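You operate a simulated robot arm through the tools that you are given. There is no shell and no other tool.

You run a simulated two-armed robot. Do the job below in one go: nothing can be reset, and whatever is moved stays where it is left.

Task
Take the lid off the black beaker and lay it down on the front of the bench by the tubs.

It is judged by the outcome, as a careful person would: the job done as asked, and still so three seconds after it is handed in. It fails if anything else is knocked over, pushed out of place, dropped, spilled or broken. Lids that push on must go on centred and level and be pressed home; caps that screw on are set level and turned clockwise until they are tight.

Robot
Two 7-joint arms with two-finger grippers on one trunk, on a base that moves. Base frame: it is fixed to the floor where the robot stands at the start and does not move with it; the origin is under the middle of the robot, x ahead of it, y to its left, z up; the surface under the hand at the start is at about z = 820. Units: mm, degrees, N and s.
The left shoulder is at the start at [36, 158, 1156], the right one opposite. With the tool pointing down near the work surface each hand reaches from about 260 to 720 mm from the robot's upright axis, wherever it stands, measured 20 degrees to its own side. Payload 2.45 kg a hand.
The TCP of each hand is the grasp point between the finger pads, 26 mm short of the fingertips. In the tool frame z runs along the fingers and y along their closing line. The gripper opens to 96 mm; its body begins 69 mm behind the TCP.
Orientation is that of the tool frame in the base frame, as a unit quaternion [w, x, y, z]. With the fingers straight down and closing along the base's y, the tool's x points along the base's -x, its y along +y and its z along -z.

Tools
- The arms move only by the tool arm_command. It takes "left_motion", "right_motion" or both (then of equal length, played together; a hand with none holds still); each is a list of rows, each a list of 7 numbers: the turn, a rotation vector about the base's x, y, z in units of 5 degrees (1.0 is 5 degrees), then the shift along the base's x, y, z in units of 20 mm (1.0 is 20 mm), then the closure, from 0 (fully open) to 1 (shut). In form: [[ax, ay, az, dx, dy, dz, jaw], ...]. A call has 1 to 20 rows; each row shifts and turns the commanded pose from where the row before left it. A call with a number of a shift or a turn outside -1 to 1 is refused whole. Rows are played at 5 a second. More than 50 mm and 8.6 degrees between two rows, or a gripper value outside its range, and nothing of the call is played. A pose out of reach is approached as far as the arm can. The call stops where the force on the tool passes 40 N (or 10 N more than at its start, if that is more) or the arm is blocked; 0.2 s more then pass. Each finger travels about 119.9 mm/s and halts on what it meets, pressing with about 22 N; the grip force reading is that of the motor and also rises with nothing between the fingers. The clock runs only during rows and for 0.2 s after the last one: add rows that do not move to give the fingers time. The reply holds the time, the measured pose of the TCP, the force on the tool along the base axes, the opening and the grip force, in the units named above and with some noise, with the torque about the TCP (base axes, N m) and any sound that the robot's microphone picked up.
- Cameras (640 x 400 px; columns grow to the right, rows downward): "scene" is now at [84.2, -42.2, 1621.6]; the picture's right is [-0.51, -0.86, -0.00], its down [-0.71, 0.43, -0.56] and it looks along [0.48, -0.28, -0.83] (base axes); focal length 269 px, centre (320, 200). "left" rides on the left gripper at [82, -3, -98] in its tool frame; the picture's right is [0.04, 1.00, 0.00], its down [-0.73, 0.03, -0.68] and it looks along [-0.68, 0.03, 0.73] (tool axes); focal length 256 px, centre (320, 200). "right" rides on the right gripper at [82, 3, -98] in its tool frame; the picture's right is [-0.04, 1.00, 0.00], its down [-0.73, -0.03, -0.68] and it looks along [-0.68, -0.03, 0.73] (tool axes); focal length 256 px, centre (320, 200). There is no depth. A picture from a camera that has moved, and an enlarged one, comes with that camera's place and axes in the base frame and with its lens.
- grab_frame(camera): a new picture of that camera. No time passes.
- raise_lower(by): moves the trunk up (or, below 0, down) by that many mm; the arms and the scene camera ride with it, the base frame stays. It gives what a move gives, with no picture.
- drive_base(legs): drives the robot by 1 to 6 legs, each [ahead, left, turn to the left] in mm, mm and degrees, along the robot's own axes; the way and the turn of a leg run together, so that a leg with both is an arc; at most 1500 mm and 180 degrees a leg. The arms and the cameras ride along, it lands a little off, and it stops where it bumps. It gives what a move gives.
- turn_head(pan, tilt): turns the head with the scene camera to pan (to the left, within 120 degrees either way) and tilt (down, from -29 to 69), counted from straight ahead of the robot (the tilt from the chest, where the trunk bows). It gives what a move gives.
- inspect(camera, box): a new picture of the part [left, top, right, bottom] of that camera's present view, enlarged. No time passes.
- job_done(): hands the job in; it is judged then, once.

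Nothing tells you exact positions but the pictures and the camera data. Unless the task says otherwise, let go and move clear before handing in.

The tools are called after "Call:" by a JSON object that holds its "method" and its "body". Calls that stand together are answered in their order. arm_command: Moves the arms, as the interface text tells. Its arguments: {"type":"object","properties":{"left_motion":{"type":"array","items":{"type":"array","items":{"type":"number"}}},"right_motion":{"type":"array","items":{"type":"array","items":{"type":"number"}}}},"required":[]} The other tools are called the same way: raise_lower (by) moves the trunk up or down; drive_base (legs) drives the base; turn_head (pan, tilt) turns the head that bears the scene camera; grab_frame (camera) takes a picture; inspect (camera, box) takes an enlarged picture of a part of a camera's view; job_done () hands the job in.

At the start:

```text
clock: 0.0
left_eef_pos: [450.3, -42.5, 1096.5]
left_tool_rot: [-0.001, 0.0, 1.0, 0.0]
left_contact_force: [-1.4, -0.2, 0.0]
left_ft_torque: [-0.01, 0.01, 0.01]
left_grip_width: 95.8
left_finger_force: 0.1
right_eef_pos: [332.3, -403.9, 1064.6]
right_tool_rot: [-0.001, 0.001, 1.0, 0.001]
right_contact_force: [-0.5, -0.1, -0.1]
right_ft_torque: [0.01, -0.01, 0.03]
right_grip_width: 96.1
right_finger_force: 0.1
trunk travel left (down, up): [-325.0, 242.0]
robot x, y, heading: [-1.9, -3.7, -0.1]
head pan, tilt (commanded): [-30.8, 55.9]
```

scene: 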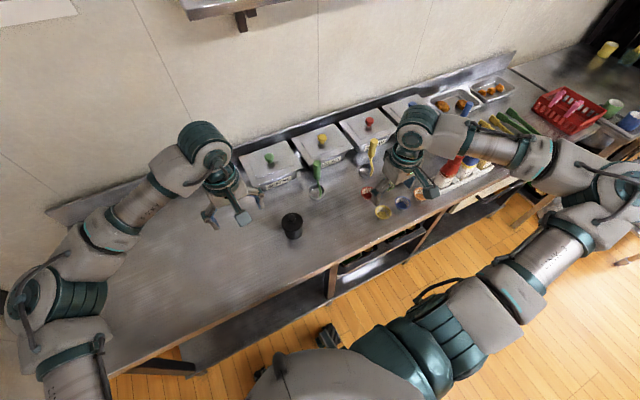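
right: 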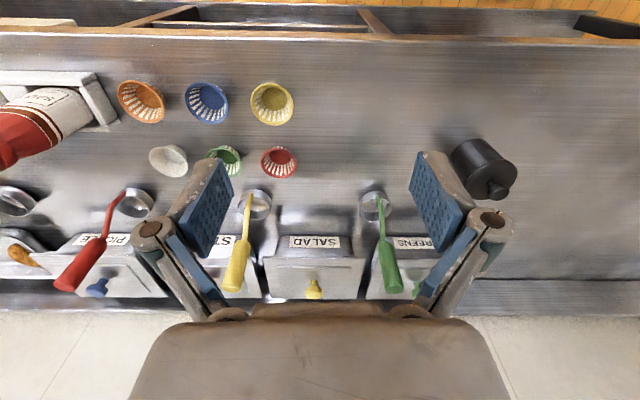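
left: 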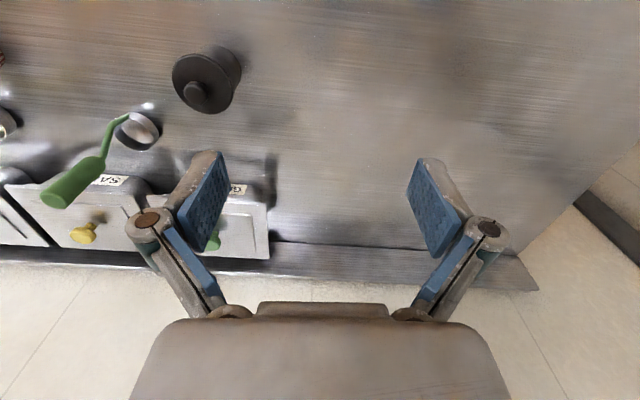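

The black beaker with its knobbed lid seems to stand near x≈480, y≈-170, with the steel tubs along the back of the bench to its right. I'll look closer at the beaker, the tubs and the bench front before moving anything.

Call:
{"method": "inspect", "body": {"camera": "scene", "box": [230, 120, 430, 270]}}

Call:
{"method": "inspect", "body": {"camera": "left", "box": [140, 20, 300, 140]}}

Call:
{"method": "inspect", "body": {"camera": "right", "box": [400, 60, 640, 260]}}

Call:
{"method": "inspect", "body": {"camera": "scene", "box": [400, 40, 640, 220]}}

```text
2.67 times, centred on (330, 195) of scene
camera zoom: at [84.2, -42.2, 1621.6], right [-0.51, -0.86, 0.0], down [-0.71, 0.43, -0.56], along [0.48, -0.28, -0.83], focal length 718 px, centre (293, 213)
```

zoom: 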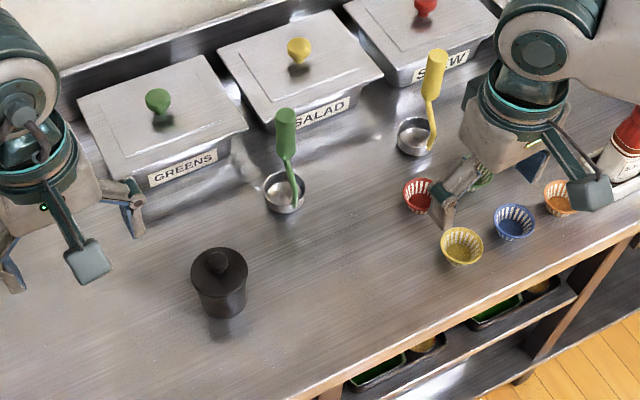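

```text
3.33 times, centred on (220, 80) of left
camera zoom: at [368.5, -45.8, 1194.0], right [-0.04, 1.0, 0.0], down [0.73, 0.03, 0.68], along [0.68, 0.03, -0.73], focal length 853 px, centre (653, 600)
```

zoom: 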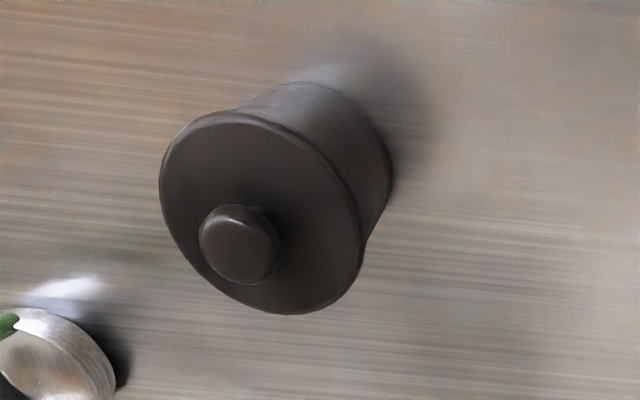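

```text
2.00 times, centred on (520, 160) of right
camera zoom: at [248.6, -398.8, 1162.7], right [0.04, 1.0, 0.0], down [0.73, -0.03, 0.68], along [0.68, -0.03, -0.73], focal length 512 px, centre (-80, 280)
```

zoom: 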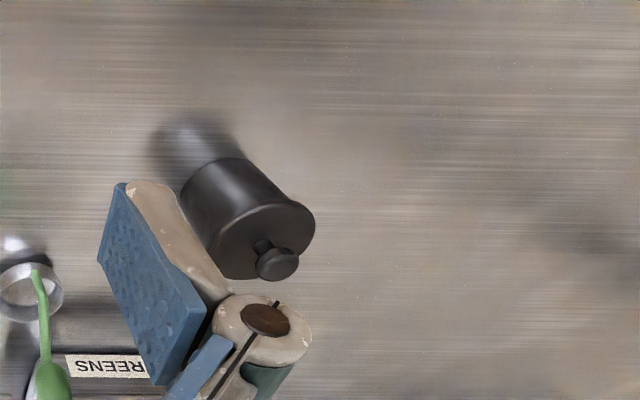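

```text
2.22 times, centred on (520, 130) of scene
camera zoom: at [84.2, -42.2, 1621.6], right [-0.51, -0.86, 0.0], down [-0.71, 0.43, -0.56], along [0.48, -0.28, -0.83], focal length 599 px, centre (-124, 356)
```

zoom: 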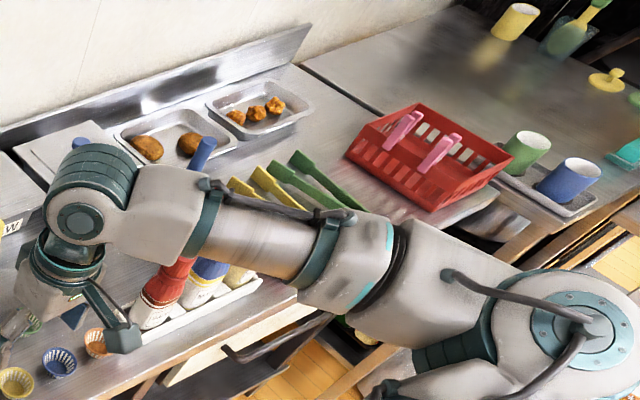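

The beaker's knob triangulates to about (478, -175, 912), with the lid disc around z≈886, about 70 mm across, and a knob about 26 mm wide. The bench front edge is near x≈315, and the strip in front of the tubs around (395, -300) is clear. I'll move the left hand aside to the left and bring the right hand over the beaker at a safe height.

Call:
{"method": "arm_command", "body": {"left_motion": [[0, 0, 0, 0, 0.85, 0, 0], [0, 0, 0, 0, 0.85, 0, 0], [0, 0, 0, 0, 0.85, 0, 0], [0, 0, 0, 0, 0.85, 0, 0], [0, 0, 0, 0, 0.85, 0, 0], [0, 0, 0, 0, 0.85, 0, 0], [0, 0, 0, 0, 0.85, 0, 0], [0, 0, 0, 0, 0.85, 0, 0], [0, 0, 0, 0, 0.85, 0, 0], [0, 0, 0, 0, 0.85, 0, 0], [0, 0, 0, 0, 0.85, 0, 0], [0, 0, 0, 0, 0.85, 0, 0], [0, 0, 0, 0, 0, 0, 0]], "right_motion": [[0, 0, 0, 0.608, 0.954, 0, 0], [0, 0, 0, 0.608, 0.954, 0, 0], [0, 0, 0, 0.608, 0.954, 0, 0], [0, 0, 0, 0.608, 0.954, 0, 0], [0, 0, 0, 0.608, 0.954, 0, 0], [0, 0, 0, 0.608, 0.954, 0, 0], [0, 0, 0, 0.608, 0.954, 0, 0], [0, 0, 0, 0.608, 0.954, 0, 0], [0, 0, 0, 0.608, 0.954, 0, 0], [0, 0, 0, 0.608, 0.954, 0, 0], [0, 0, 0, 0.608, 0.954, 0, 0], [0, 0, 0, 0.608, 0.954, 0, 0], [0, 0, 0, 0, 0, 0, 0]]}}

```text
clock: 2.8
left_eef_pos: [447.2, 165.6, 1098.8]
left_tool_rot: [0.001, 0.001, 1.0, 0.0]
left_contact_force: [0.2, 0.7, 0.6]
left_ft_torque: [0.0, -0.03, 0.0]
left_grip_width: 95.8
left_finger_force: 0.1
right_eef_pos: [475.5, -169.5, 1066.3]
right_tool_rot: [0.001, 0.0, 1.0, -0.002]
right_contact_force: [0.2, -0.2, -0.3]
right_ft_torque: [0.0, -0.06, -0.02]
right_grip_width: 95.9
right_finger_force: 0.1
trunk travel left (down, up): [-325.0, 242.0]
robot x, y, heading: [-2.7, -0.0, -0.1]
head pan, tilt (commanded): [-30.8, 55.9]
```

The right hand should now be over the beaker and the left is out of the way. I'll check the alignment with the wrist and scene cameras.

Call:
{"method": "grab_frame", "body": {"camera": "right"}}

Call:
{"method": "grab_frame", "body": {"camera": "scene"}}

Call:
{"method": "grab_frame", "body": {"camera": "left"}}

```text
taken
camera right: at [392.5, -164.8, 1165.2], right [0.04, 1.0, 0.0], down [0.73, -0.03, 0.68], along [0.68, -0.03, -0.73], focal length 256 px, centre (320, 200)
```

right: 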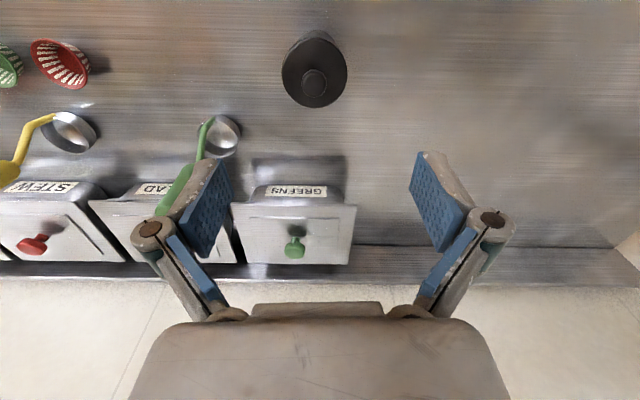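

```text
taken
camera scene: at [84.9, -37.1, 1621.8], right [-0.51, -0.86, 0.0], down [-0.71, 0.42, -0.56], along [0.48, -0.29, -0.83], focal length 269 px, centre (320, 200)
```

scene: 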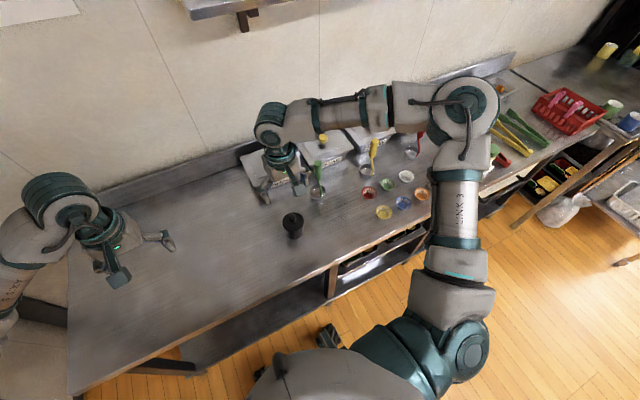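

```text
taken
camera left: at [365.0, 163.0, 1195.6], right [-0.04, 1.0, 0.0], down [0.73, 0.03, 0.68], along [0.68, 0.03, -0.73], focal length 256 px, centre (320, 200)
```

left: 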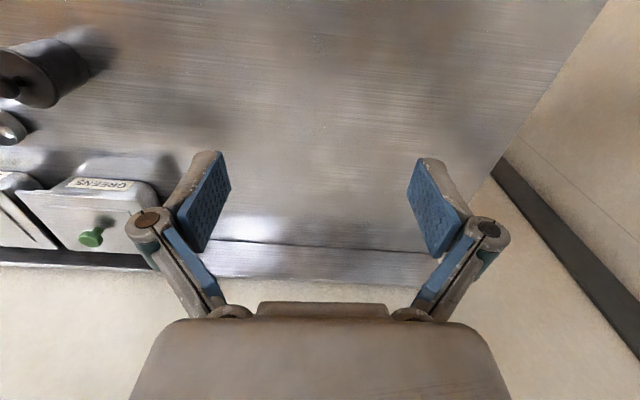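

Call:
{"method": "inspect", "body": {"camera": "right", "box": [264, 20, 374, 120]}}

Call:
{"method": "inspect", "body": {"camera": "left", "box": [0, 20, 120, 120]}}

Call:
{"method": "inspect", "body": {"camera": "scene", "box": [250, 180, 350, 250]}}

```text
4.00 times, centred on (319, 70) of right
camera zoom: at [392.5, -164.8, 1165.2], right [0.04, 1.0, 0.0], down [0.73, -0.03, 0.68], along [0.68, -0.03, -0.73], focal length 1024 px, centre (324, 720)
```

zoom: 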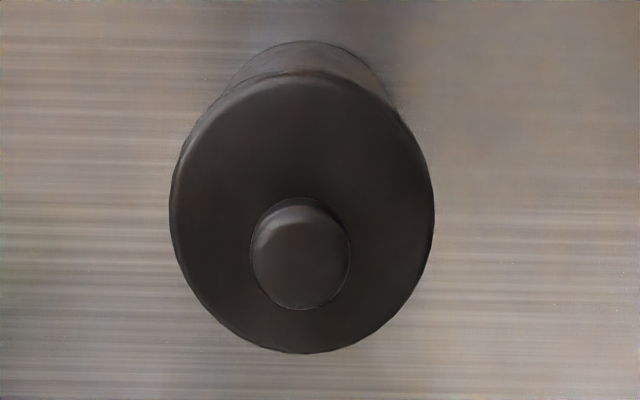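

```text
4.00 times, centred on (60, 70) of left
camera zoom: at [365.0, 163.0, 1195.6], right [-0.04, 1.0, 0.0], down [0.73, 0.03, 0.68], along [0.68, 0.03, -0.73], focal length 1024 px, centre (1360, 720)
```

zoom: 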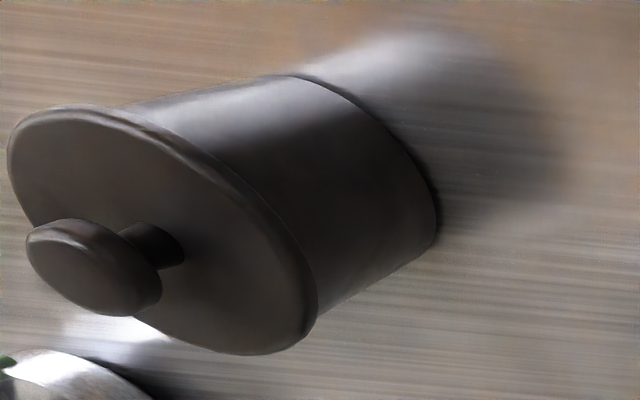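

```text
5.71 times, centred on (300, 215) of scene
camera zoom: at [84.9, -37.1, 1621.8], right [-0.51, -0.86, 0.0], down [-0.71, 0.42, -0.56], along [0.48, -0.29, -0.83], focal length 1539 px, centre (434, 114)
```

zoom: 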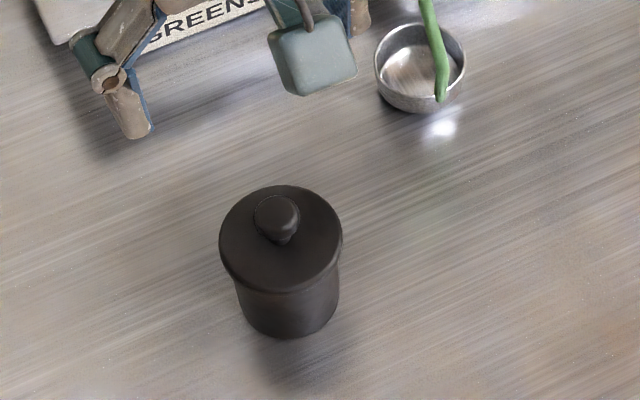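

The knob sits about 5 mm to the right (−y) and 3 mm ahead of the tool point by the wrist camera. I'll correct that while going part way down to about z≈960, then recheck.

Call:
{"method": "arm_command", "body": {"right_motion": [[0, 0, 0, 0.08, -0.13, -0.5, 0], [0, 0, 0, 0.08, -0.12, -0.9, 0], [0, 0, 0, 0, 0, -1, 0], [0, 0, 0, 0, 0, -1, 0], [0, 0, 0, 0, 0, -1, 0], [0, 0, 0, 0, 0, -0.9, 0], [0, 0, 0, 0, 0, 0, 0], [0, 0, 0, 0, 0, 0, 0]]}}

Call:
{"method": "grab_frame", "body": {"camera": "right"}}

Call:
{"method": "inspect", "body": {"camera": "left", "box": [0, 0, 160, 120]}}

```text
clock: 4.6
left_eef_pos: [448.3, 164.7, 1097.9]
left_tool_rot: [0.001, 0.0, 1.0, -0.001]
left_contact_force: [0.5, 0.4, -0.8]
left_ft_torque: [0.0, -0.03, 0.02]
left_grip_width: 96.1
left_finger_force: 0.0
right_eef_pos: [479.7, -176.3, 960.4]
right_tool_rot: [0.002, 0.0, 1.0, -0.001]
right_contact_force: [-1.1, -0.2, 0.6]
right_ft_torque: [-0.01, -0.04, -0.01]
right_grip_width: 96.0
right_finger_force: 0.0
trunk travel left (down, up): [-325.0, 242.0]
robot x, y, heading: [-0.2, -2.0, -0.1]
head pan, tilt (commanded): [-30.8, 55.9]
```

```text
taken
camera right: at [396.6, -170.6, 1058.3], right [0.04, 1.0, 0.0], down [0.73, -0.03, 0.68], along [0.68, -0.03, -0.73], focal length 256 px, centre (320, 200)
```

right: 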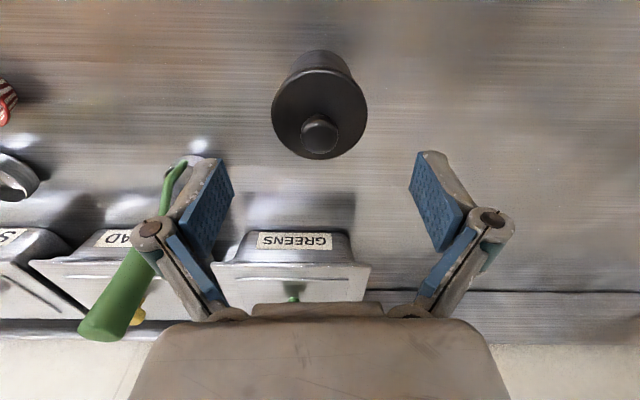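

```text
3.33 times, centred on (80, 60) of left
camera zoom: at [365.7, 162.4, 1195.4], right [-0.04, 1.0, 0.0], down [0.73, 0.03, 0.68], along [0.68, 0.03, -0.73], focal length 853 px, centre (1120, 667)
```

zoom: 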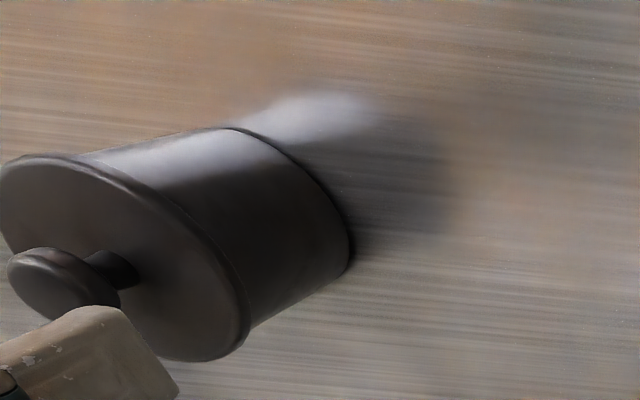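

Call:
{"method": "inspect", "body": {"camera": "right", "box": [260, 40, 380, 170]}}

Call:
{"method": "inspect", "body": {"camera": "scene", "box": [240, 160, 350, 250]}}

```text
3.08 times, centred on (320, 105) of right
camera zoom: at [396.6, -170.6, 1058.3], right [0.04, 1.0, 0.0], down [0.73, -0.03, 0.68], along [0.68, -0.03, -0.73], focal length 788 px, centre (320, 492)
```

zoom: 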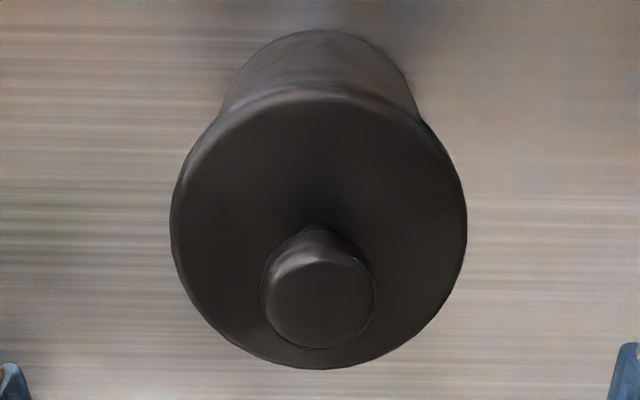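

```text
4.44 times, centred on (295, 205) of scene
camera zoom: at [85.7, -37.6, 1621.7], right [-0.51, -0.86, 0.0], down [-0.71, 0.42, -0.56], along [0.48, -0.29, -0.83], focal length 1197 px, centre (431, 178)
```

zoom: 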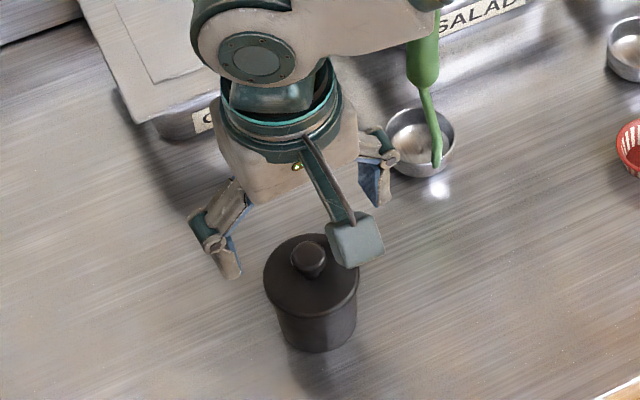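

The knob is lined up with the tool axis within about 1 mm. I'll descend so the fingertips straddle the knob just above the lid disc (TCP about z≈915), then look.

Call:
{"method": "arm_command", "body": {"right_motion": [[0, 0, 0, 0, 0, -0.5, 0], [0, 0, 0, 0, 0, -0.6, 0], [0, 0, 0, 0, 0, -0.6, 0], [0, 0, 0, 0, 0, -0.55, 0], [0, 0, 0, 0, 0, 0, 0], [0, 0, 0, 0, 0, 0, 0]]}}

Call:
{"method": "grab_frame", "body": {"camera": "right"}}

Call:
{"method": "inspect", "body": {"camera": "left", "box": [0, 0, 160, 120]}}

Call:
{"method": "inspect", "body": {"camera": "scene", "box": [240, 160, 350, 250]}}

```text
clock: 6.0
left_eef_pos: [447.7, 166.0, 1098.9]
left_tool_rot: [0.0, -0.001, 1.0, -0.001]
left_contact_force: [-0.3, 1.3, 0.2]
left_ft_torque: [0.0, -0.02, 0.01]
left_grip_width: 96.0
left_finger_force: 0.1
right_eef_pos: [478.2, -177.1, 914.4]
right_tool_rot: [0.001, 0.0, 1.0, -0.001]
right_contact_force: [-0.9, 0.3, 0.2]
right_ft_torque: [0.02, 0.02, 0.01]
right_grip_width: 95.9
right_finger_force: 0.0
trunk travel left (down, up): [-325.0, 242.0]
robot x, y, heading: [-3.1, 1.7, 0.0]
head pan, tilt (commanded): [-30.8, 55.9]
```

```text
taken
camera right: at [395.3, -172.3, 1013.3], right [0.04, 1.0, 0.0], down [0.73, -0.03, 0.68], along [0.68, -0.03, -0.73], focal length 256 px, centre (320, 200)
```

right: 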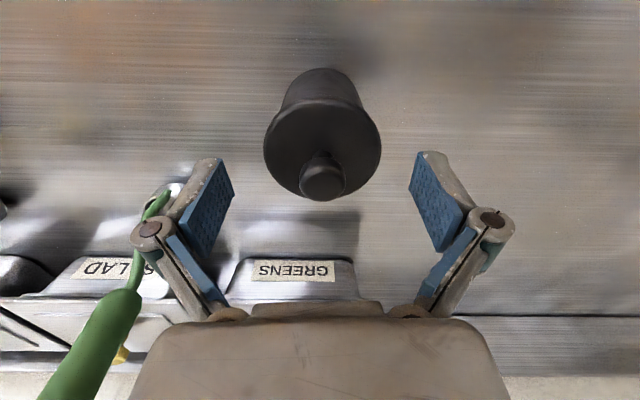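

```text
3.33 times, centred on (80, 60) of left
camera zoom: at [365.7, 162.4, 1195.4], right [-0.04, 1.0, 0.0], down [0.73, 0.03, 0.68], along [0.68, 0.03, -0.73], focal length 853 px, centre (1120, 667)
```

zoom: 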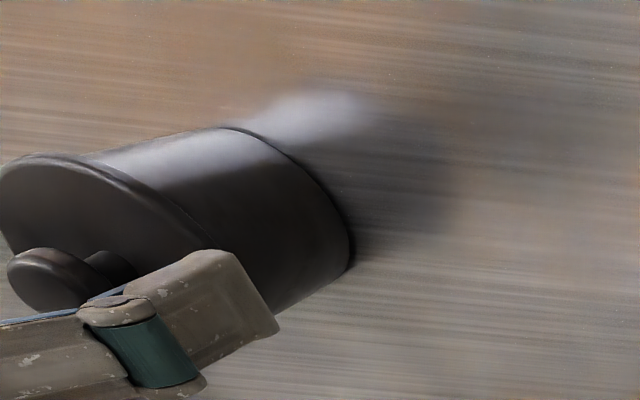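

```text
4.44 times, centred on (295, 205) of scene
camera zoom: at [85.7, -37.6, 1621.7], right [-0.51, -0.86, 0.0], down [-0.71, 0.42, -0.56], along [0.48, -0.29, -0.83], focal length 1197 px, centre (431, 178)
```

zoom: 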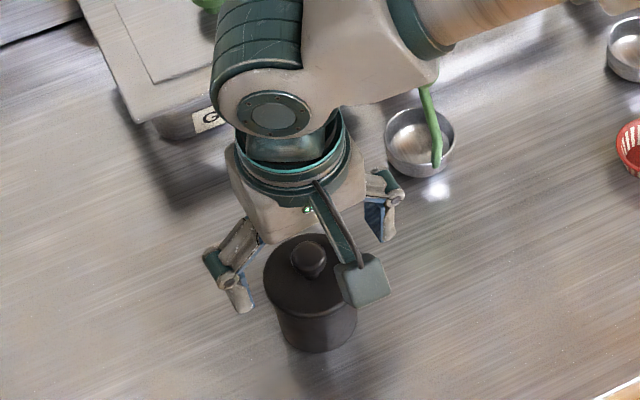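

Fingertips are just above the lid disc with the knob between the pads, about 1 mm toward the left finger (+y). I'll nudge that way and partly close to about 34 mm to check centring.

Call:
{"method": "arm_command", "body": {"right_motion": [[0, 0, 0, 0, 0.05, 0, 0.2], [0, 0, 0, 0, 0, 0, 0.5], [0, 0, 0, 0, 0, 0, 0.65], [0, 0, 0, 0, 0, 0, 0.65], [0, 0, 0, 0, 0, 0, 0.65]]}}

Call:
{"method": "inspect", "body": {"camera": "right", "box": [240, 80, 400, 220]}}

Call:
{"method": "inspect", "body": {"camera": "scene", "box": [240, 160, 350, 250]}}

```text
clock: 7.2
left_eef_pos: [447.0, 166.6, 1098.4]
left_tool_rot: [0.0, 0.0, 1.0, 0.0]
left_contact_force: [0.0, 0.5, 0.9]
left_ft_torque: [-0.01, -0.02, -0.01]
left_grip_width: 96.1
left_finger_force: 0.0
right_eef_pos: [479.7, -175.9, 915.9]
right_tool_rot: [0.001, 0.0, 1.0, -0.002]
right_contact_force: [1.7, 0.4, 5.9]
right_ft_torque: [0.04, 0.01, 0.0]
right_grip_width: 33.6
right_finger_force: 0.0
trunk travel left (down, up): [-325.0, 242.0]
robot x, y, heading: [-2.0, 4.6, 0.2]
head pan, tilt (commanded): [-30.8, 55.9]
```

```text
2.86 times, centred on (320, 150) of right
camera zoom: at [395.6, -170.8, 1014.0], right [0.04, 1.0, 0.0], down [0.73, -0.03, 0.68], along [0.68, -0.03, -0.73], focal length 731 px, centre (320, 343)
```

zoom: 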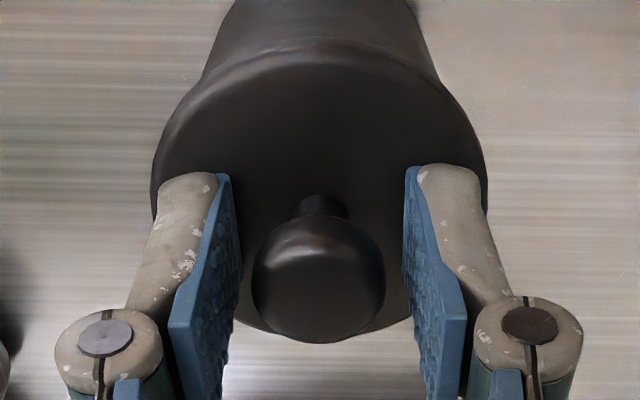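

```text
4.44 times, centred on (295, 205) of scene
camera zoom: at [85.0, -37.0, 1621.8], right [-0.51, -0.86, 0.0], down [-0.71, 0.42, -0.56], along [0.48, -0.29, -0.83], focal length 1197 px, centre (431, 178)
```

zoom: 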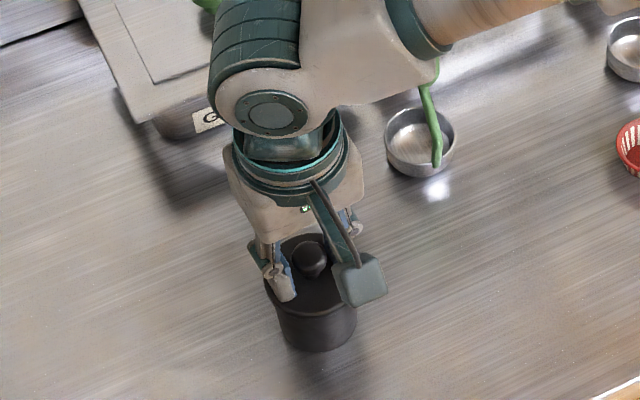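

The knob is centred between the pads, and the small upward force suggests the fingertips are just touching the lid disc. I'll raise by 2 mm and close on the knob.

Call:
{"method": "arm_command", "body": {"right_motion": [[0, 0, 0, 0, 0, 0.12, 0.65], [0, 0, 0, 0, 0, 0, 0.72], [0, 0, 0, 0, 0, 0, 0.78], [0, 0, 0, 0, 0, 0, 0.85], [0, 0, 0, 0, 0, 0, 1], [0, 0, 0, 0, 0, 0, 1]]}}

Call:
{"method": "inspect", "body": {"camera": "right", "box": [240, 80, 400, 220]}}

Call:
{"method": "inspect", "body": {"camera": "scene", "box": [240, 160, 350, 250]}}

Call:
{"method": "inspect", "body": {"camera": "left", "box": [0, 0, 160, 120]}}

```text
clock: 8.6
left_eef_pos: [449.4, 165.3, 1097.4]
left_tool_rot: [0.001, 0.0, 1.0, -0.001]
left_contact_force: [-0.2, 1.0, -0.7]
left_ft_torque: [0.0, -0.02, -0.02]
left_grip_width: 96.0
left_finger_force: 0.1
right_eef_pos: [478.7, -176.0, 917.4]
right_tool_rot: [0.001, 0.0, 1.0, -0.001]
right_contact_force: [0.3, -0.2, -0.1]
right_ft_torque: [0.01, 0.02, 0.0]
right_grip_width: 21.2
right_finger_force: 21.4
trunk travel left (down, up): [-325.0, 242.0]
robot x, y, heading: [-1.6, -4.0, 0.1]
head pan, tilt (commanded): [-30.8, 55.9]
```

```text
2.86 times, centred on (320, 150) of right
camera zoom: at [395.6, -170.9, 1016.1], right [0.04, 1.0, 0.0], down [0.73, -0.03, 0.68], along [0.68, -0.03, -0.73], focal length 731 px, centre (320, 343)
```

zoom: 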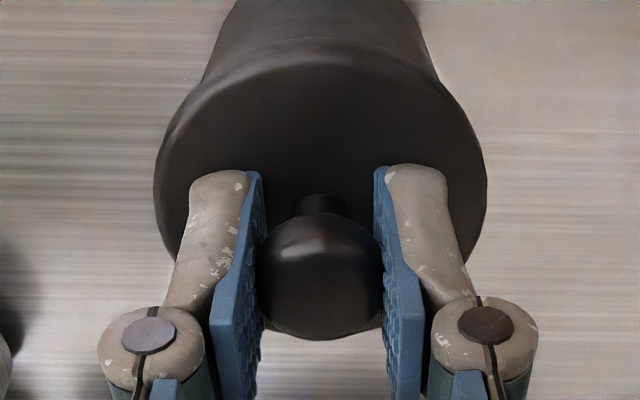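

```text
4.44 times, centred on (295, 205) of scene
camera zoom: at [85.9, -37.7, 1621.7], right [-0.51, -0.86, 0.0], down [-0.71, 0.42, -0.56], along [0.48, -0.29, -0.83], focal length 1197 px, centre (431, 178)
```

zoom: 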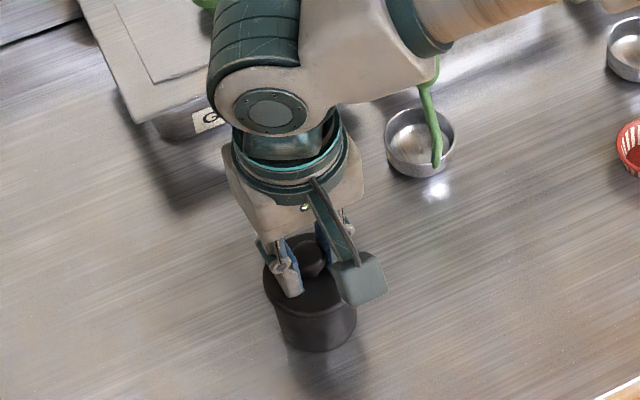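

```text
3.33 times, centred on (80, 60) of left
camera zoom: at [365.8, 162.4, 1195.3], right [-0.04, 1.0, 0.0], down [0.73, 0.03, 0.68], along [0.68, 0.03, -0.73], focal length 853 px, centre (1120, 667)
```

zoom: 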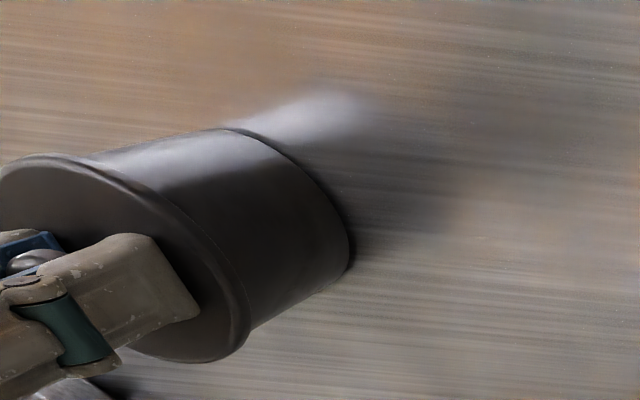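

The knob is gripped (21 mm opening, 21 N). I'll lift only about 4 mm and check whether the lid separates or the beaker comes with it.

Call:
{"method": "arm_command", "body": {"right_motion": [[0, 0, 0, 0, 0, 0.05, 1], [0, 0, 0, 0, 0, 0.05, 1], [0, 0, 0, 0, 0, 0.05, 1], [0, 0, 0, 0, 0, 0.05, 1], [0, 0, 0, 0, 0, 0, 1]]}}

Call:
{"method": "inspect", "body": {"camera": "left", "box": [0, 0, 160, 120]}}

Call:
{"method": "inspect", "body": {"camera": "right", "box": [240, 80, 400, 220]}}

Call:
{"method": "inspect", "body": {"camera": "scene", "box": [265, 190, 325, 240]}}

```text
clock: 9.8
left_eef_pos: [448.4, 165.8, 1097.7]
left_tool_rot: [0.001, 0.0, 1.0, -0.001]
left_contact_force: [-0.1, -0.2, -0.1]
left_ft_torque: [-0.03, 0.04, 0.01]
left_grip_width: 96.0
left_finger_force: 0.1
right_eef_pos: [478.6, -175.8, 922.2]
right_tool_rot: [0.0, 0.001, 1.0, -0.001]
right_contact_force: [-0.7, -0.6, -0.1]
right_ft_torque: [0.04, -0.02, 0.01]
right_grip_width: 21.2
right_finger_force: 22.4
trunk travel left (down, up): [-325.0, 242.0]
robot x, y, heading: [1.4, -3.0, -0.1]
head pan, tilt (commanded): [-30.8, 55.9]
```

```text
3.33 times, centred on (80, 60) of left
camera zoom: at [365.7, 162.4, 1195.3], right [-0.04, 1.0, 0.0], down [0.73, 0.03, 0.68], along [0.68, 0.03, -0.73], focal length 853 px, centre (1120, 667)
```

zoom: 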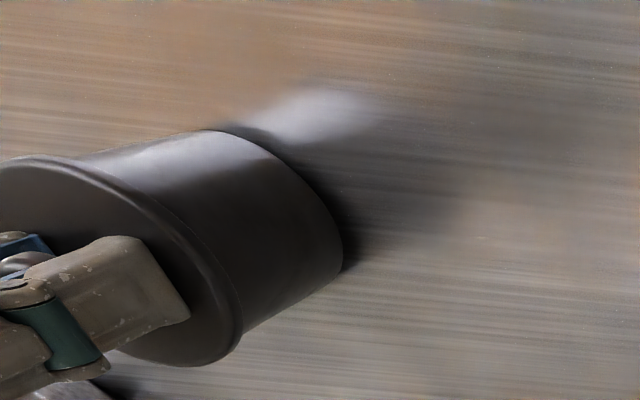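

```text
2.86 times, centred on (320, 150) of right
camera zoom: at [395.2, -170.7, 1019.9], right [0.04, 1.0, 0.0], down [0.73, -0.03, 0.68], along [0.68, -0.03, -0.73], focal length 731 px, centre (320, 343)
```

zoom: 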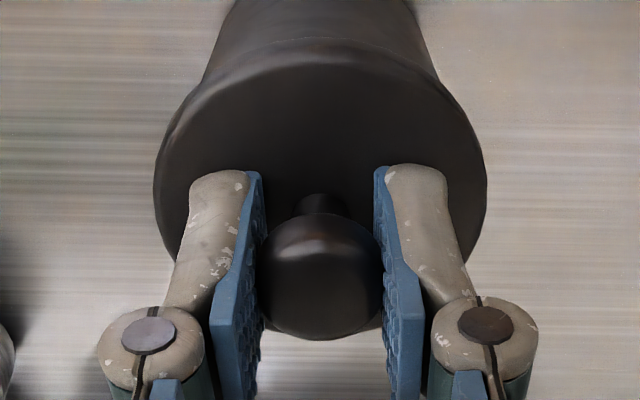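

```text
8.00 times, centred on (295, 215) of scene
camera zoom: at [85.8, -37.6, 1621.7], right [-0.51, -0.86, 0.0], down [-0.71, 0.42, -0.56], along [0.48, -0.29, -0.83], focal length 2155 px, centre (520, 80)
```

zoom: 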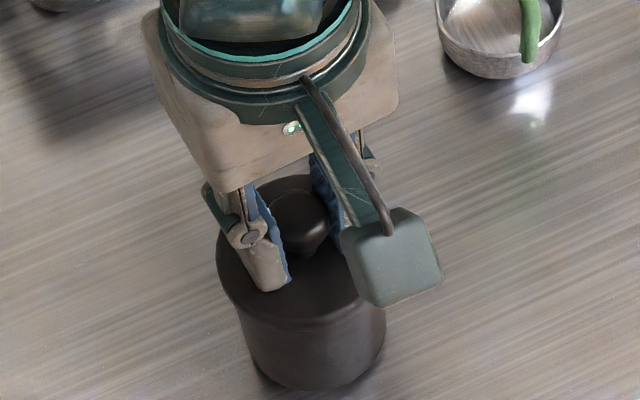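

The whole beaker rose with the lid (its base shifted in the left view), so the lid is a tight push fit. I'll set it straight back down by the same 4 mm and study the left hand's shape, since it will have to hold the beaker body while the right hand pulls.

Call:
{"method": "arm_command", "body": {"right_motion": [[0, 0, 0, 0, 0, -0.05, 1], [0, 0, 0, 0, 0, -0.05, 1], [0, 0, 0, 0, 0, -0.05, 1], [0, 0, 0, 0, 0, -0.05, 1], [0, 0, 0, 0, 0, 0, 1], [0, 0, 0, 0, 0, 0, 1]]}}

Call:
{"method": "inspect", "body": {"camera": "left", "box": [0, 0, 160, 120]}}

Call:
{"method": "inspect", "body": {"camera": "scene", "box": [20, 180, 200, 310]}}

```text
clock: 11.2
left_eef_pos: [447.4, 164.3, 1097.8]
left_tool_rot: [0.0, 0.0, 1.0, -0.001]
left_contact_force: [0.7, -0.9, 0.0]
left_ft_torque: [0.0, 0.01, -0.02]
left_grip_width: 96.0
left_finger_force: 0.0
right_eef_pos: [478.6, -175.4, 917.9]
right_tool_rot: [0.0, 0.0, 1.0, 0.0]
right_contact_force: [0.2, 0.2, 0.3]
right_ft_torque: [-0.02, -0.03, -0.01]
right_grip_width: 21.2
right_finger_force: 21.9
trunk travel left (down, up): [-325.0, 242.0]
robot x, y, heading: [-2.8, 0.9, 0.2]
head pan, tilt (commanded): [-30.8, 55.9]
```

```text
3.33 times, centred on (80, 60) of left
camera zoom: at [365.7, 162.4, 1195.3], right [-0.04, 1.0, 0.0], down [0.73, 0.03, 0.68], along [0.68, 0.03, -0.73], focal length 853 px, centre (1120, 667)
```

zoom: 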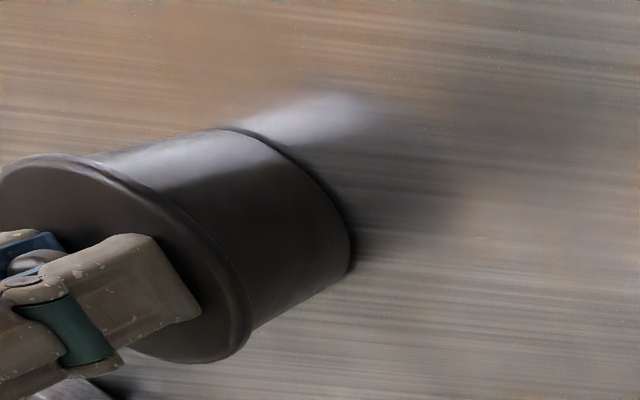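

```text
3.08 times, centred on (110, 245) of scene
camera zoom: at [85.8, -37.6, 1621.7], right [-0.51, -0.86, 0.0], down [-0.71, 0.42, -0.56], along [0.48, -0.29, -0.83], focal length 829 px, centre (966, 62)
```

zoom: 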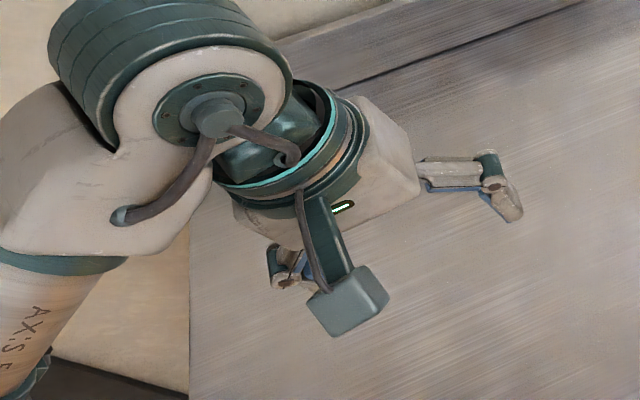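

The beaker is back down, still held steady by the right hand. Next I'll turn the left hand, in place and well clear, by 90° of yaw so that its fingers will close along x with its camera on top once tilted to horizontal.

Call:
{"method": "arm_command", "body": {"left_motion": [[0, 0, 1, 0, 0, 0, 0], [0, 0, 1, 0, 0, 0, 0], [0, 0, 1, 0, 0, 0, 0], [0, 0, 1, 0, 0, 0, 0], [0, 0, 1, 0, 0, 0, 0], [0, 0, 1, 0, 0, 0, 0], [0, 0, 1, 0, 0, 0, 0], [0, 0, 1, 0, 0, 0, 0], [0, 0, 1, 0, 0, 0, 0], [0, 0, 1, 0, 0, 0, 0], [0, 0, 1, 0, 0, 0, 0], [0, 0, 1, 0, 0, 0, 0], [0, 0, 1, 0, 0, 0, 0], [0, 0, 1, 0, 0, 0, 0], [0, 0, 1, 0, 0, 0, 0], [0, 0, 1, 0, 0, 0, 0], [0, 0, 1, 0, 0, 0, 0], [0, 0, 1, 0, 0, 0, 0], [0, 0, 0, 0, 0, 0, 0]]}}

Call:
{"method": "grab_frame", "body": {"camera": "scene"}}

```text
clock: 15.2
left_eef_pos: [448.2, 165.6, 1097.0]
left_tool_rot: [-0.002, 0.708, -0.707, 0.0]
left_contact_force: [0.1, 0.7, -1.3]
left_ft_torque: [0.05, 0.0, 0.0]
left_grip_width: 95.9
left_finger_force: 0.1
right_eef_pos: [479.3, -175.7, 920.0]
right_tool_rot: [0.0, 0.0, 1.0, -0.002]
right_contact_force: [0.7, -0.2, -0.2]
right_ft_torque: [-0.02, 0.01, 0.03]
right_grip_width: 21.4
right_finger_force: 22.1
trunk travel left (down, up): [-325.0, 242.0]
robot x, y, heading: [-1.2, 4.0, -0.2]
head pan, tilt (commanded): [-30.8, 55.9]
```

```text
taken
camera scene: at [85.8, -37.7, 1621.7], right [-0.51, -0.86, 0.0], down [-0.71, 0.42, -0.56], along [0.48, -0.29, -0.83], focal length 269 px, centre (320, 200)
```

scene: 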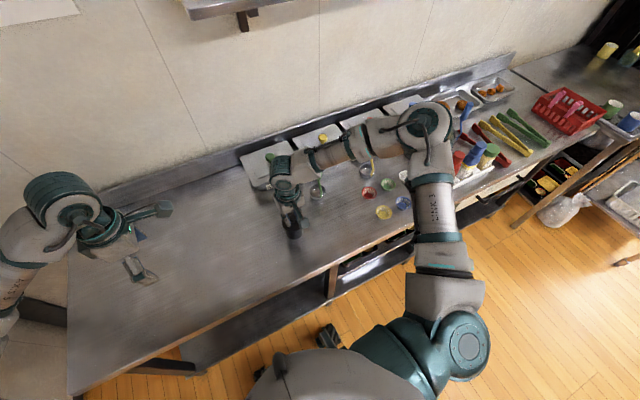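

The yaw went through cleanly. Now I'll roll the left hand 75° so that its fingers point right (−y) with a slight downward slope, still far from everything.

Call:
{"method": "arm_command", "body": {"left_motion": [[-1, 0, 0, 0.1, 0, 0, 0], [-1, 0, 0, 0.1, 0, 0, 0], [-1, 0, 0, 0.1, 0, 0, 0], [-1, 0, 0, 0.1, 0, 0, 0], [-1, 0, 0, 0.1, 0, 0, 0], [-1, 0, 0, 0.1, 0, 0, 0], [-1, 0, 0, 0.1, 0, 0, 0], [-1, 0, 0, 0.1, 0, 0, 0], [-1, 0, 0, 0.1, 0, 0, 0], [-1, 0, 0, 0.1, 0, 0, 0], [-1, 0, 0, 0.1, 0, 0, 0], [-1, 0, 0, 0.1, 0, 0, 0], [-1, 0, 0, 0.1, 0, 0, 0], [-1, 0, 0, 0.1, 0, 0, 0], [-1, 0, 0, 0.1, 0, 0, 0], [0, 0, 0, 0, 0, 0, 0]]}}

Call:
{"method": "grab_frame", "body": {"camera": "scene"}}

Call:
{"method": "grab_frame", "body": {"camera": "left"}}

```text
clock: 18.6
left_eef_pos: [477.7, 164.9, 1097.2]
left_tool_rot: [0.43, 0.562, -0.56, 0.431]
left_contact_force: [1.2, 0.7, -0.3]
left_ft_torque: [0.02, 0.0, 0.0]
left_grip_width: 95.7
left_finger_force: 0.0
right_eef_pos: [479.2, -173.8, 918.2]
right_tool_rot: [0.002, 0.0, 1.0, -0.001]
right_contact_force: [0.5, -0.2, -0.7]
right_ft_torque: [-0.02, 0.03, 0.0]
right_grip_width: 21.1
right_finger_force: 21.7
trunk travel left (down, up): [-325.0, 242.0]
robot x, y, heading: [1.2, -2.7, 0.1]
head pan, tilt (commanded): [-30.8, 55.9]
```

```text
taken
camera scene: at [85.3, -36.5, 1621.7], right [-0.51, -0.86, 0.0], down [-0.71, 0.42, -0.56], along [0.48, -0.29, -0.83], focal length 269 px, centre (320, 200)
```

scene: 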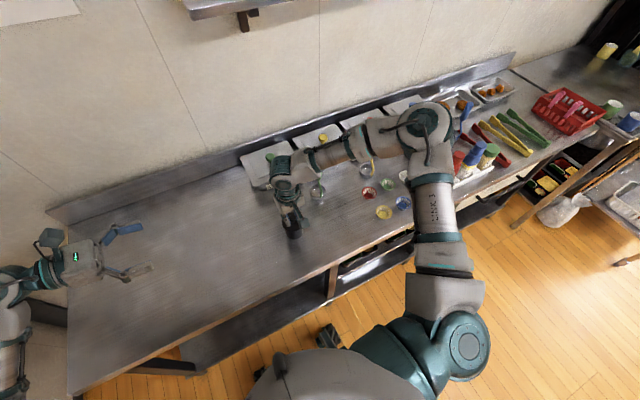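

```text
taken
camera left: at [480.5, 238.8, 1201.2], right [-1.0, -0.01, 0.04], down [-0.03, 0.85, -0.53], along [-0.03, -0.53, -0.85], focal length 256 px, centre (320, 200)
```

left: 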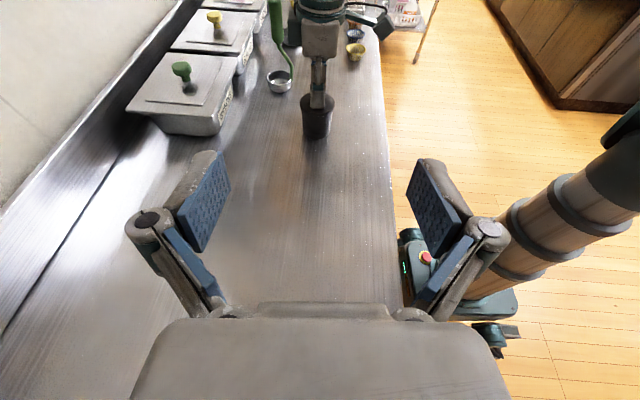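

The left hand now points toward the beaker with its camera on top. I'll bring it right and down to a standoff about 130 mm from the beaker at mid-height, then check before lowering to the bench level.

Call:
{"method": "arm_command", "body": {"left_motion": [[0, 0, 0, 0, -0.9, -0.7, 0], [0, 0, 0, 0, -0.9, -0.7, 0], [0, 0, 0, 0, -0.9, -0.7, 0], [0, 0, 0, 0, -0.9, -0.7, 0], [0, 0, 0, 0, -0.9, -0.7, 0], [0, 0, 0, 0, -0.9, -0.7, 0], [0, 0, 0, 0, -0.9, -0.7, 0], [0, 0, 0, 0, -0.9, -0.7, 0], [0, 0, 0, 0, -0.9, -0.7, 0], [0, 0, 0, 0, -0.9, -0.7, 0], [0, 0, 0, 0, -0.9, -0.7, 0], [0, 0, 0, 0, 0, 0, 0], [0, 0, 0, 0, 0, 0, 0]]}}

Call:
{"method": "grab_frame", "body": {"camera": "scene"}}

Call:
{"method": "grab_frame", "body": {"camera": "left"}}

```text
clock: 21.4
left_eef_pos: [477.8, -32.6, 943.9]
left_tool_rot: [0.43, 0.562, -0.561, 0.43]
left_contact_force: [-0.1, 0.1, -0.6]
left_ft_torque: [0.01, 0.01, 0.0]
left_grip_width: 96.3
left_finger_force: 0.1
right_eef_pos: [480.1, -175.4, 918.0]
right_tool_rot: [0.001, 0.0, 1.0, -0.001]
right_contact_force: [-0.8, -0.9, -0.6]
right_ft_torque: [-0.01, 0.05, -0.01]
right_grip_width: 21.1
right_finger_force: 21.7
trunk travel left (down, up): [-325.0, 242.0]
robot x, y, heading: [-1.6, 3.0, 0.2]
head pan, tilt (commanded): [-30.8, 55.9]
```

```text
taken
camera scene: at [85.6, -38.4, 1621.7], right [-0.51, -0.86, 0.0], down [-0.71, 0.42, -0.56], along [0.48, -0.29, -0.83], focal length 269 px, centre (320, 200)
```

scene: 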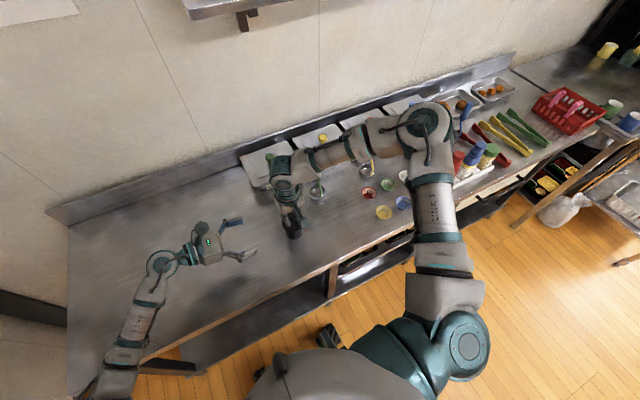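

```text
taken
camera left: at [479.9, 40.5, 1047.9], right [-1.0, -0.01, 0.04], down [-0.03, 0.85, -0.53], along [-0.03, -0.53, -0.85], focal length 256 px, centre (320, 200)
```

left: 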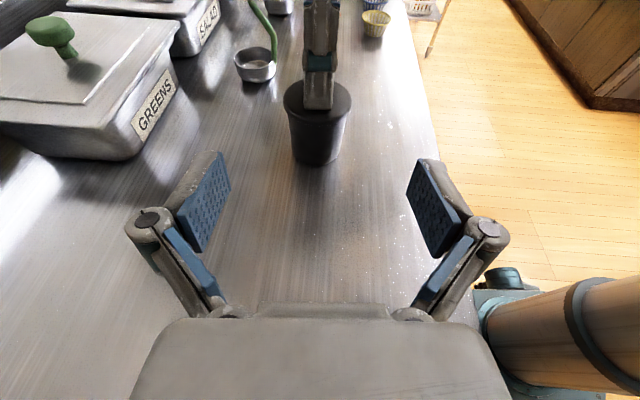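

Call:
{"method": "inspect", "body": {"camera": "left", "box": [260, 60, 380, 180]}}

Call:
{"method": "inspect", "body": {"camera": "scene", "box": [110, 170, 320, 310]}}

```text
3.33 times, centred on (320, 120) of left
camera zoom: at [479.9, 40.5, 1047.9], right [-1.0, -0.01, 0.04], down [-0.03, 0.85, -0.53], along [-0.03, -0.53, -0.85], focal length 853 px, centre (320, 467)
```

zoom: 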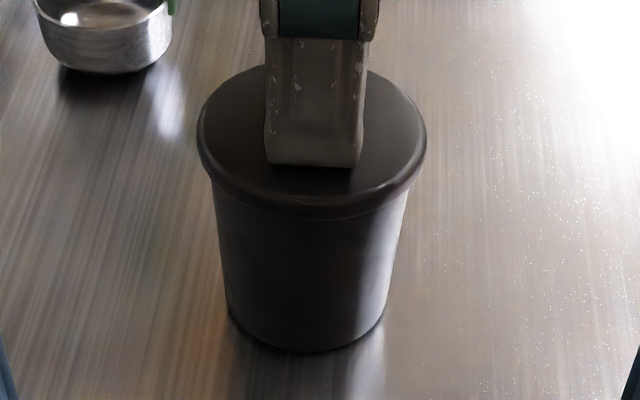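

```text
2.86 times, centred on (215, 240) of scene
camera zoom: at [85.6, -38.4, 1621.7], right [-0.51, -0.86, 0.0], down [-0.71, 0.42, -0.56], along [0.48, -0.29, -0.83], focal length 770 px, centre (620, 86)
```

zoom: 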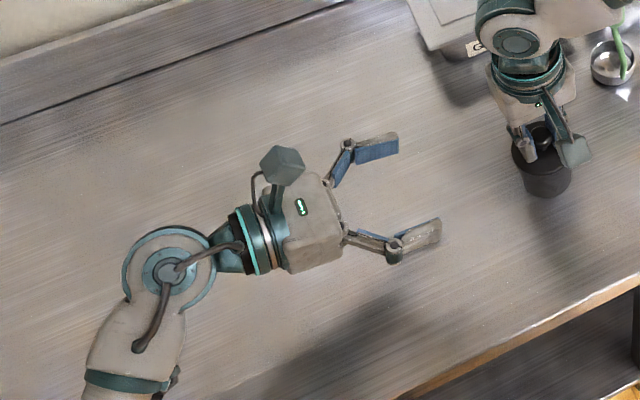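

Call:
{"method": "inspect", "body": {"camera": "scene", "box": [120, 200, 270, 320]}}

Call:
{"method": "inspect", "body": {"camera": "scene", "box": [240, 130, 400, 250]}}

```text
3.33 times, centred on (195, 260) of scene
camera zoom: at [85.6, -38.4, 1621.7], right [-0.51, -0.86, 0.0], down [-0.71, 0.42, -0.56], along [0.48, -0.29, -0.83], focal length 898 px, centre (737, 0)
```

zoom: 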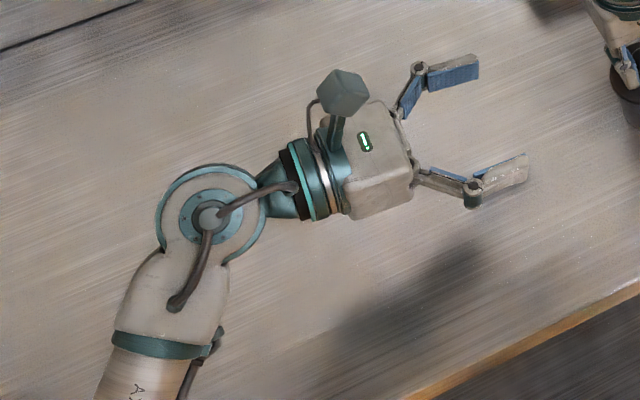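

```text
3.33 times, centred on (320, 190) of scene
camera zoom: at [85.6, -38.4, 1621.7], right [-0.51, -0.86, 0.0], down [-0.71, 0.42, -0.56], along [0.48, -0.29, -0.83], focal length 898 px, centre (320, 233)
```

zoom: 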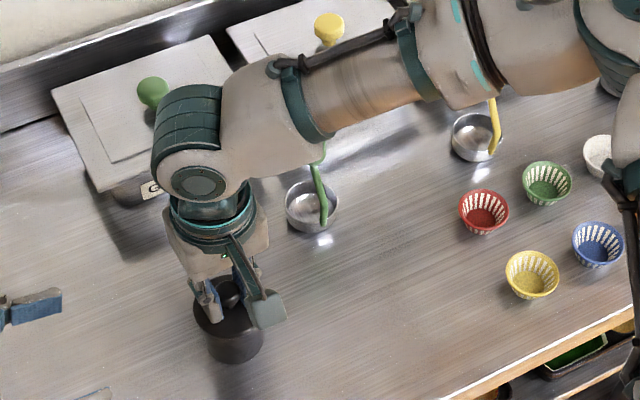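

The beaker body is about 60 mm wide with a slight taper, and the left hand is centred on it in x to within 1 mm. I'll lower the left hand at this standoff to z≈853, in small steps, and check clearance to the bench.

Call:
{"method": "arm_command", "body": {"left_motion": [[0, 0, 0, 0, 0, -0.6, 0], [0, 0, 0, 0, 0, -0.7, 0], [0, 0, 0, 0, 0, -0.7, 0], [0, 0, 0, 0, 0, -0.7, 0], [0, 0, 0, 0, 0, -0.6, 0], [0, 0, 0, 0, 0, 0, 0], [0, 0, 0, 0, 0, 0, 0]]}}

Call:
{"method": "inspect", "body": {"camera": "scene", "box": [120, 180, 320, 330]}}

Call:
{"method": "grab_frame", "body": {"camera": "left"}}

```text
clock: 23.0
left_eef_pos: [478.1, -34.1, 878.9]
left_tool_rot: [0.429, 0.563, -0.561, 0.43]
left_contact_force: [0.5, 0.3, 1.1]
left_ft_torque: [-0.01, 0.01, 0.01]
left_grip_width: 95.9
left_finger_force: 0.2
right_eef_pos: [478.0, -175.5, 918.5]
right_tool_rot: [0.0, -0.001, 1.0, -0.001]
right_contact_force: [-0.1, -0.2, -1.6]
right_ft_torque: [0.02, 0.01, 0.0]
right_grip_width: 21.2
right_finger_force: 21.8
trunk travel left (down, up): [-325.0, 242.0]
robot x, y, heading: [1.2, 0.9, -0.2]
head pan, tilt (commanded): [-30.8, 55.9]
```

```text
2.67 times, centred on (220, 255) of scene
camera zoom: at [85.5, -38.3, 1621.7], right [-0.51, -0.86, 0.0], down [-0.71, 0.42, -0.56], along [0.48, -0.29, -0.83], focal length 718 px, centre (587, 53)
```

zoom: 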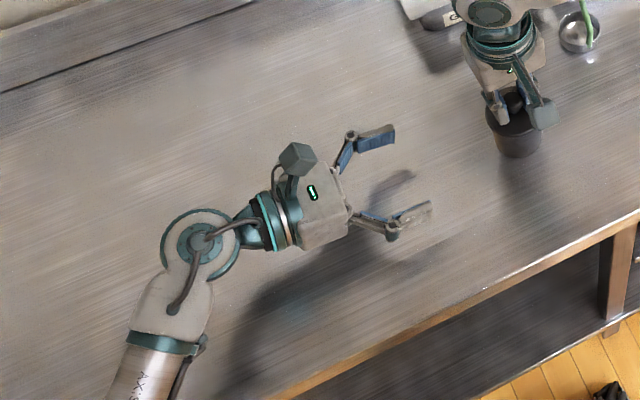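

```text
taken
camera left: at [480.7, 39.0, 981.5], right [-1.0, -0.01, 0.04], down [-0.03, 0.85, -0.53], along [-0.03, -0.53, -0.85], focal length 256 px, centre (320, 200)
```

left: 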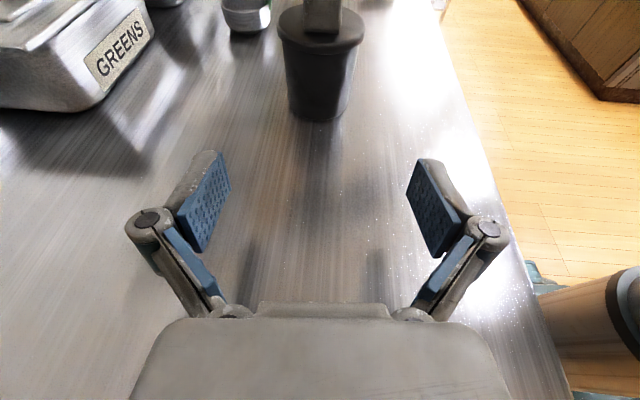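

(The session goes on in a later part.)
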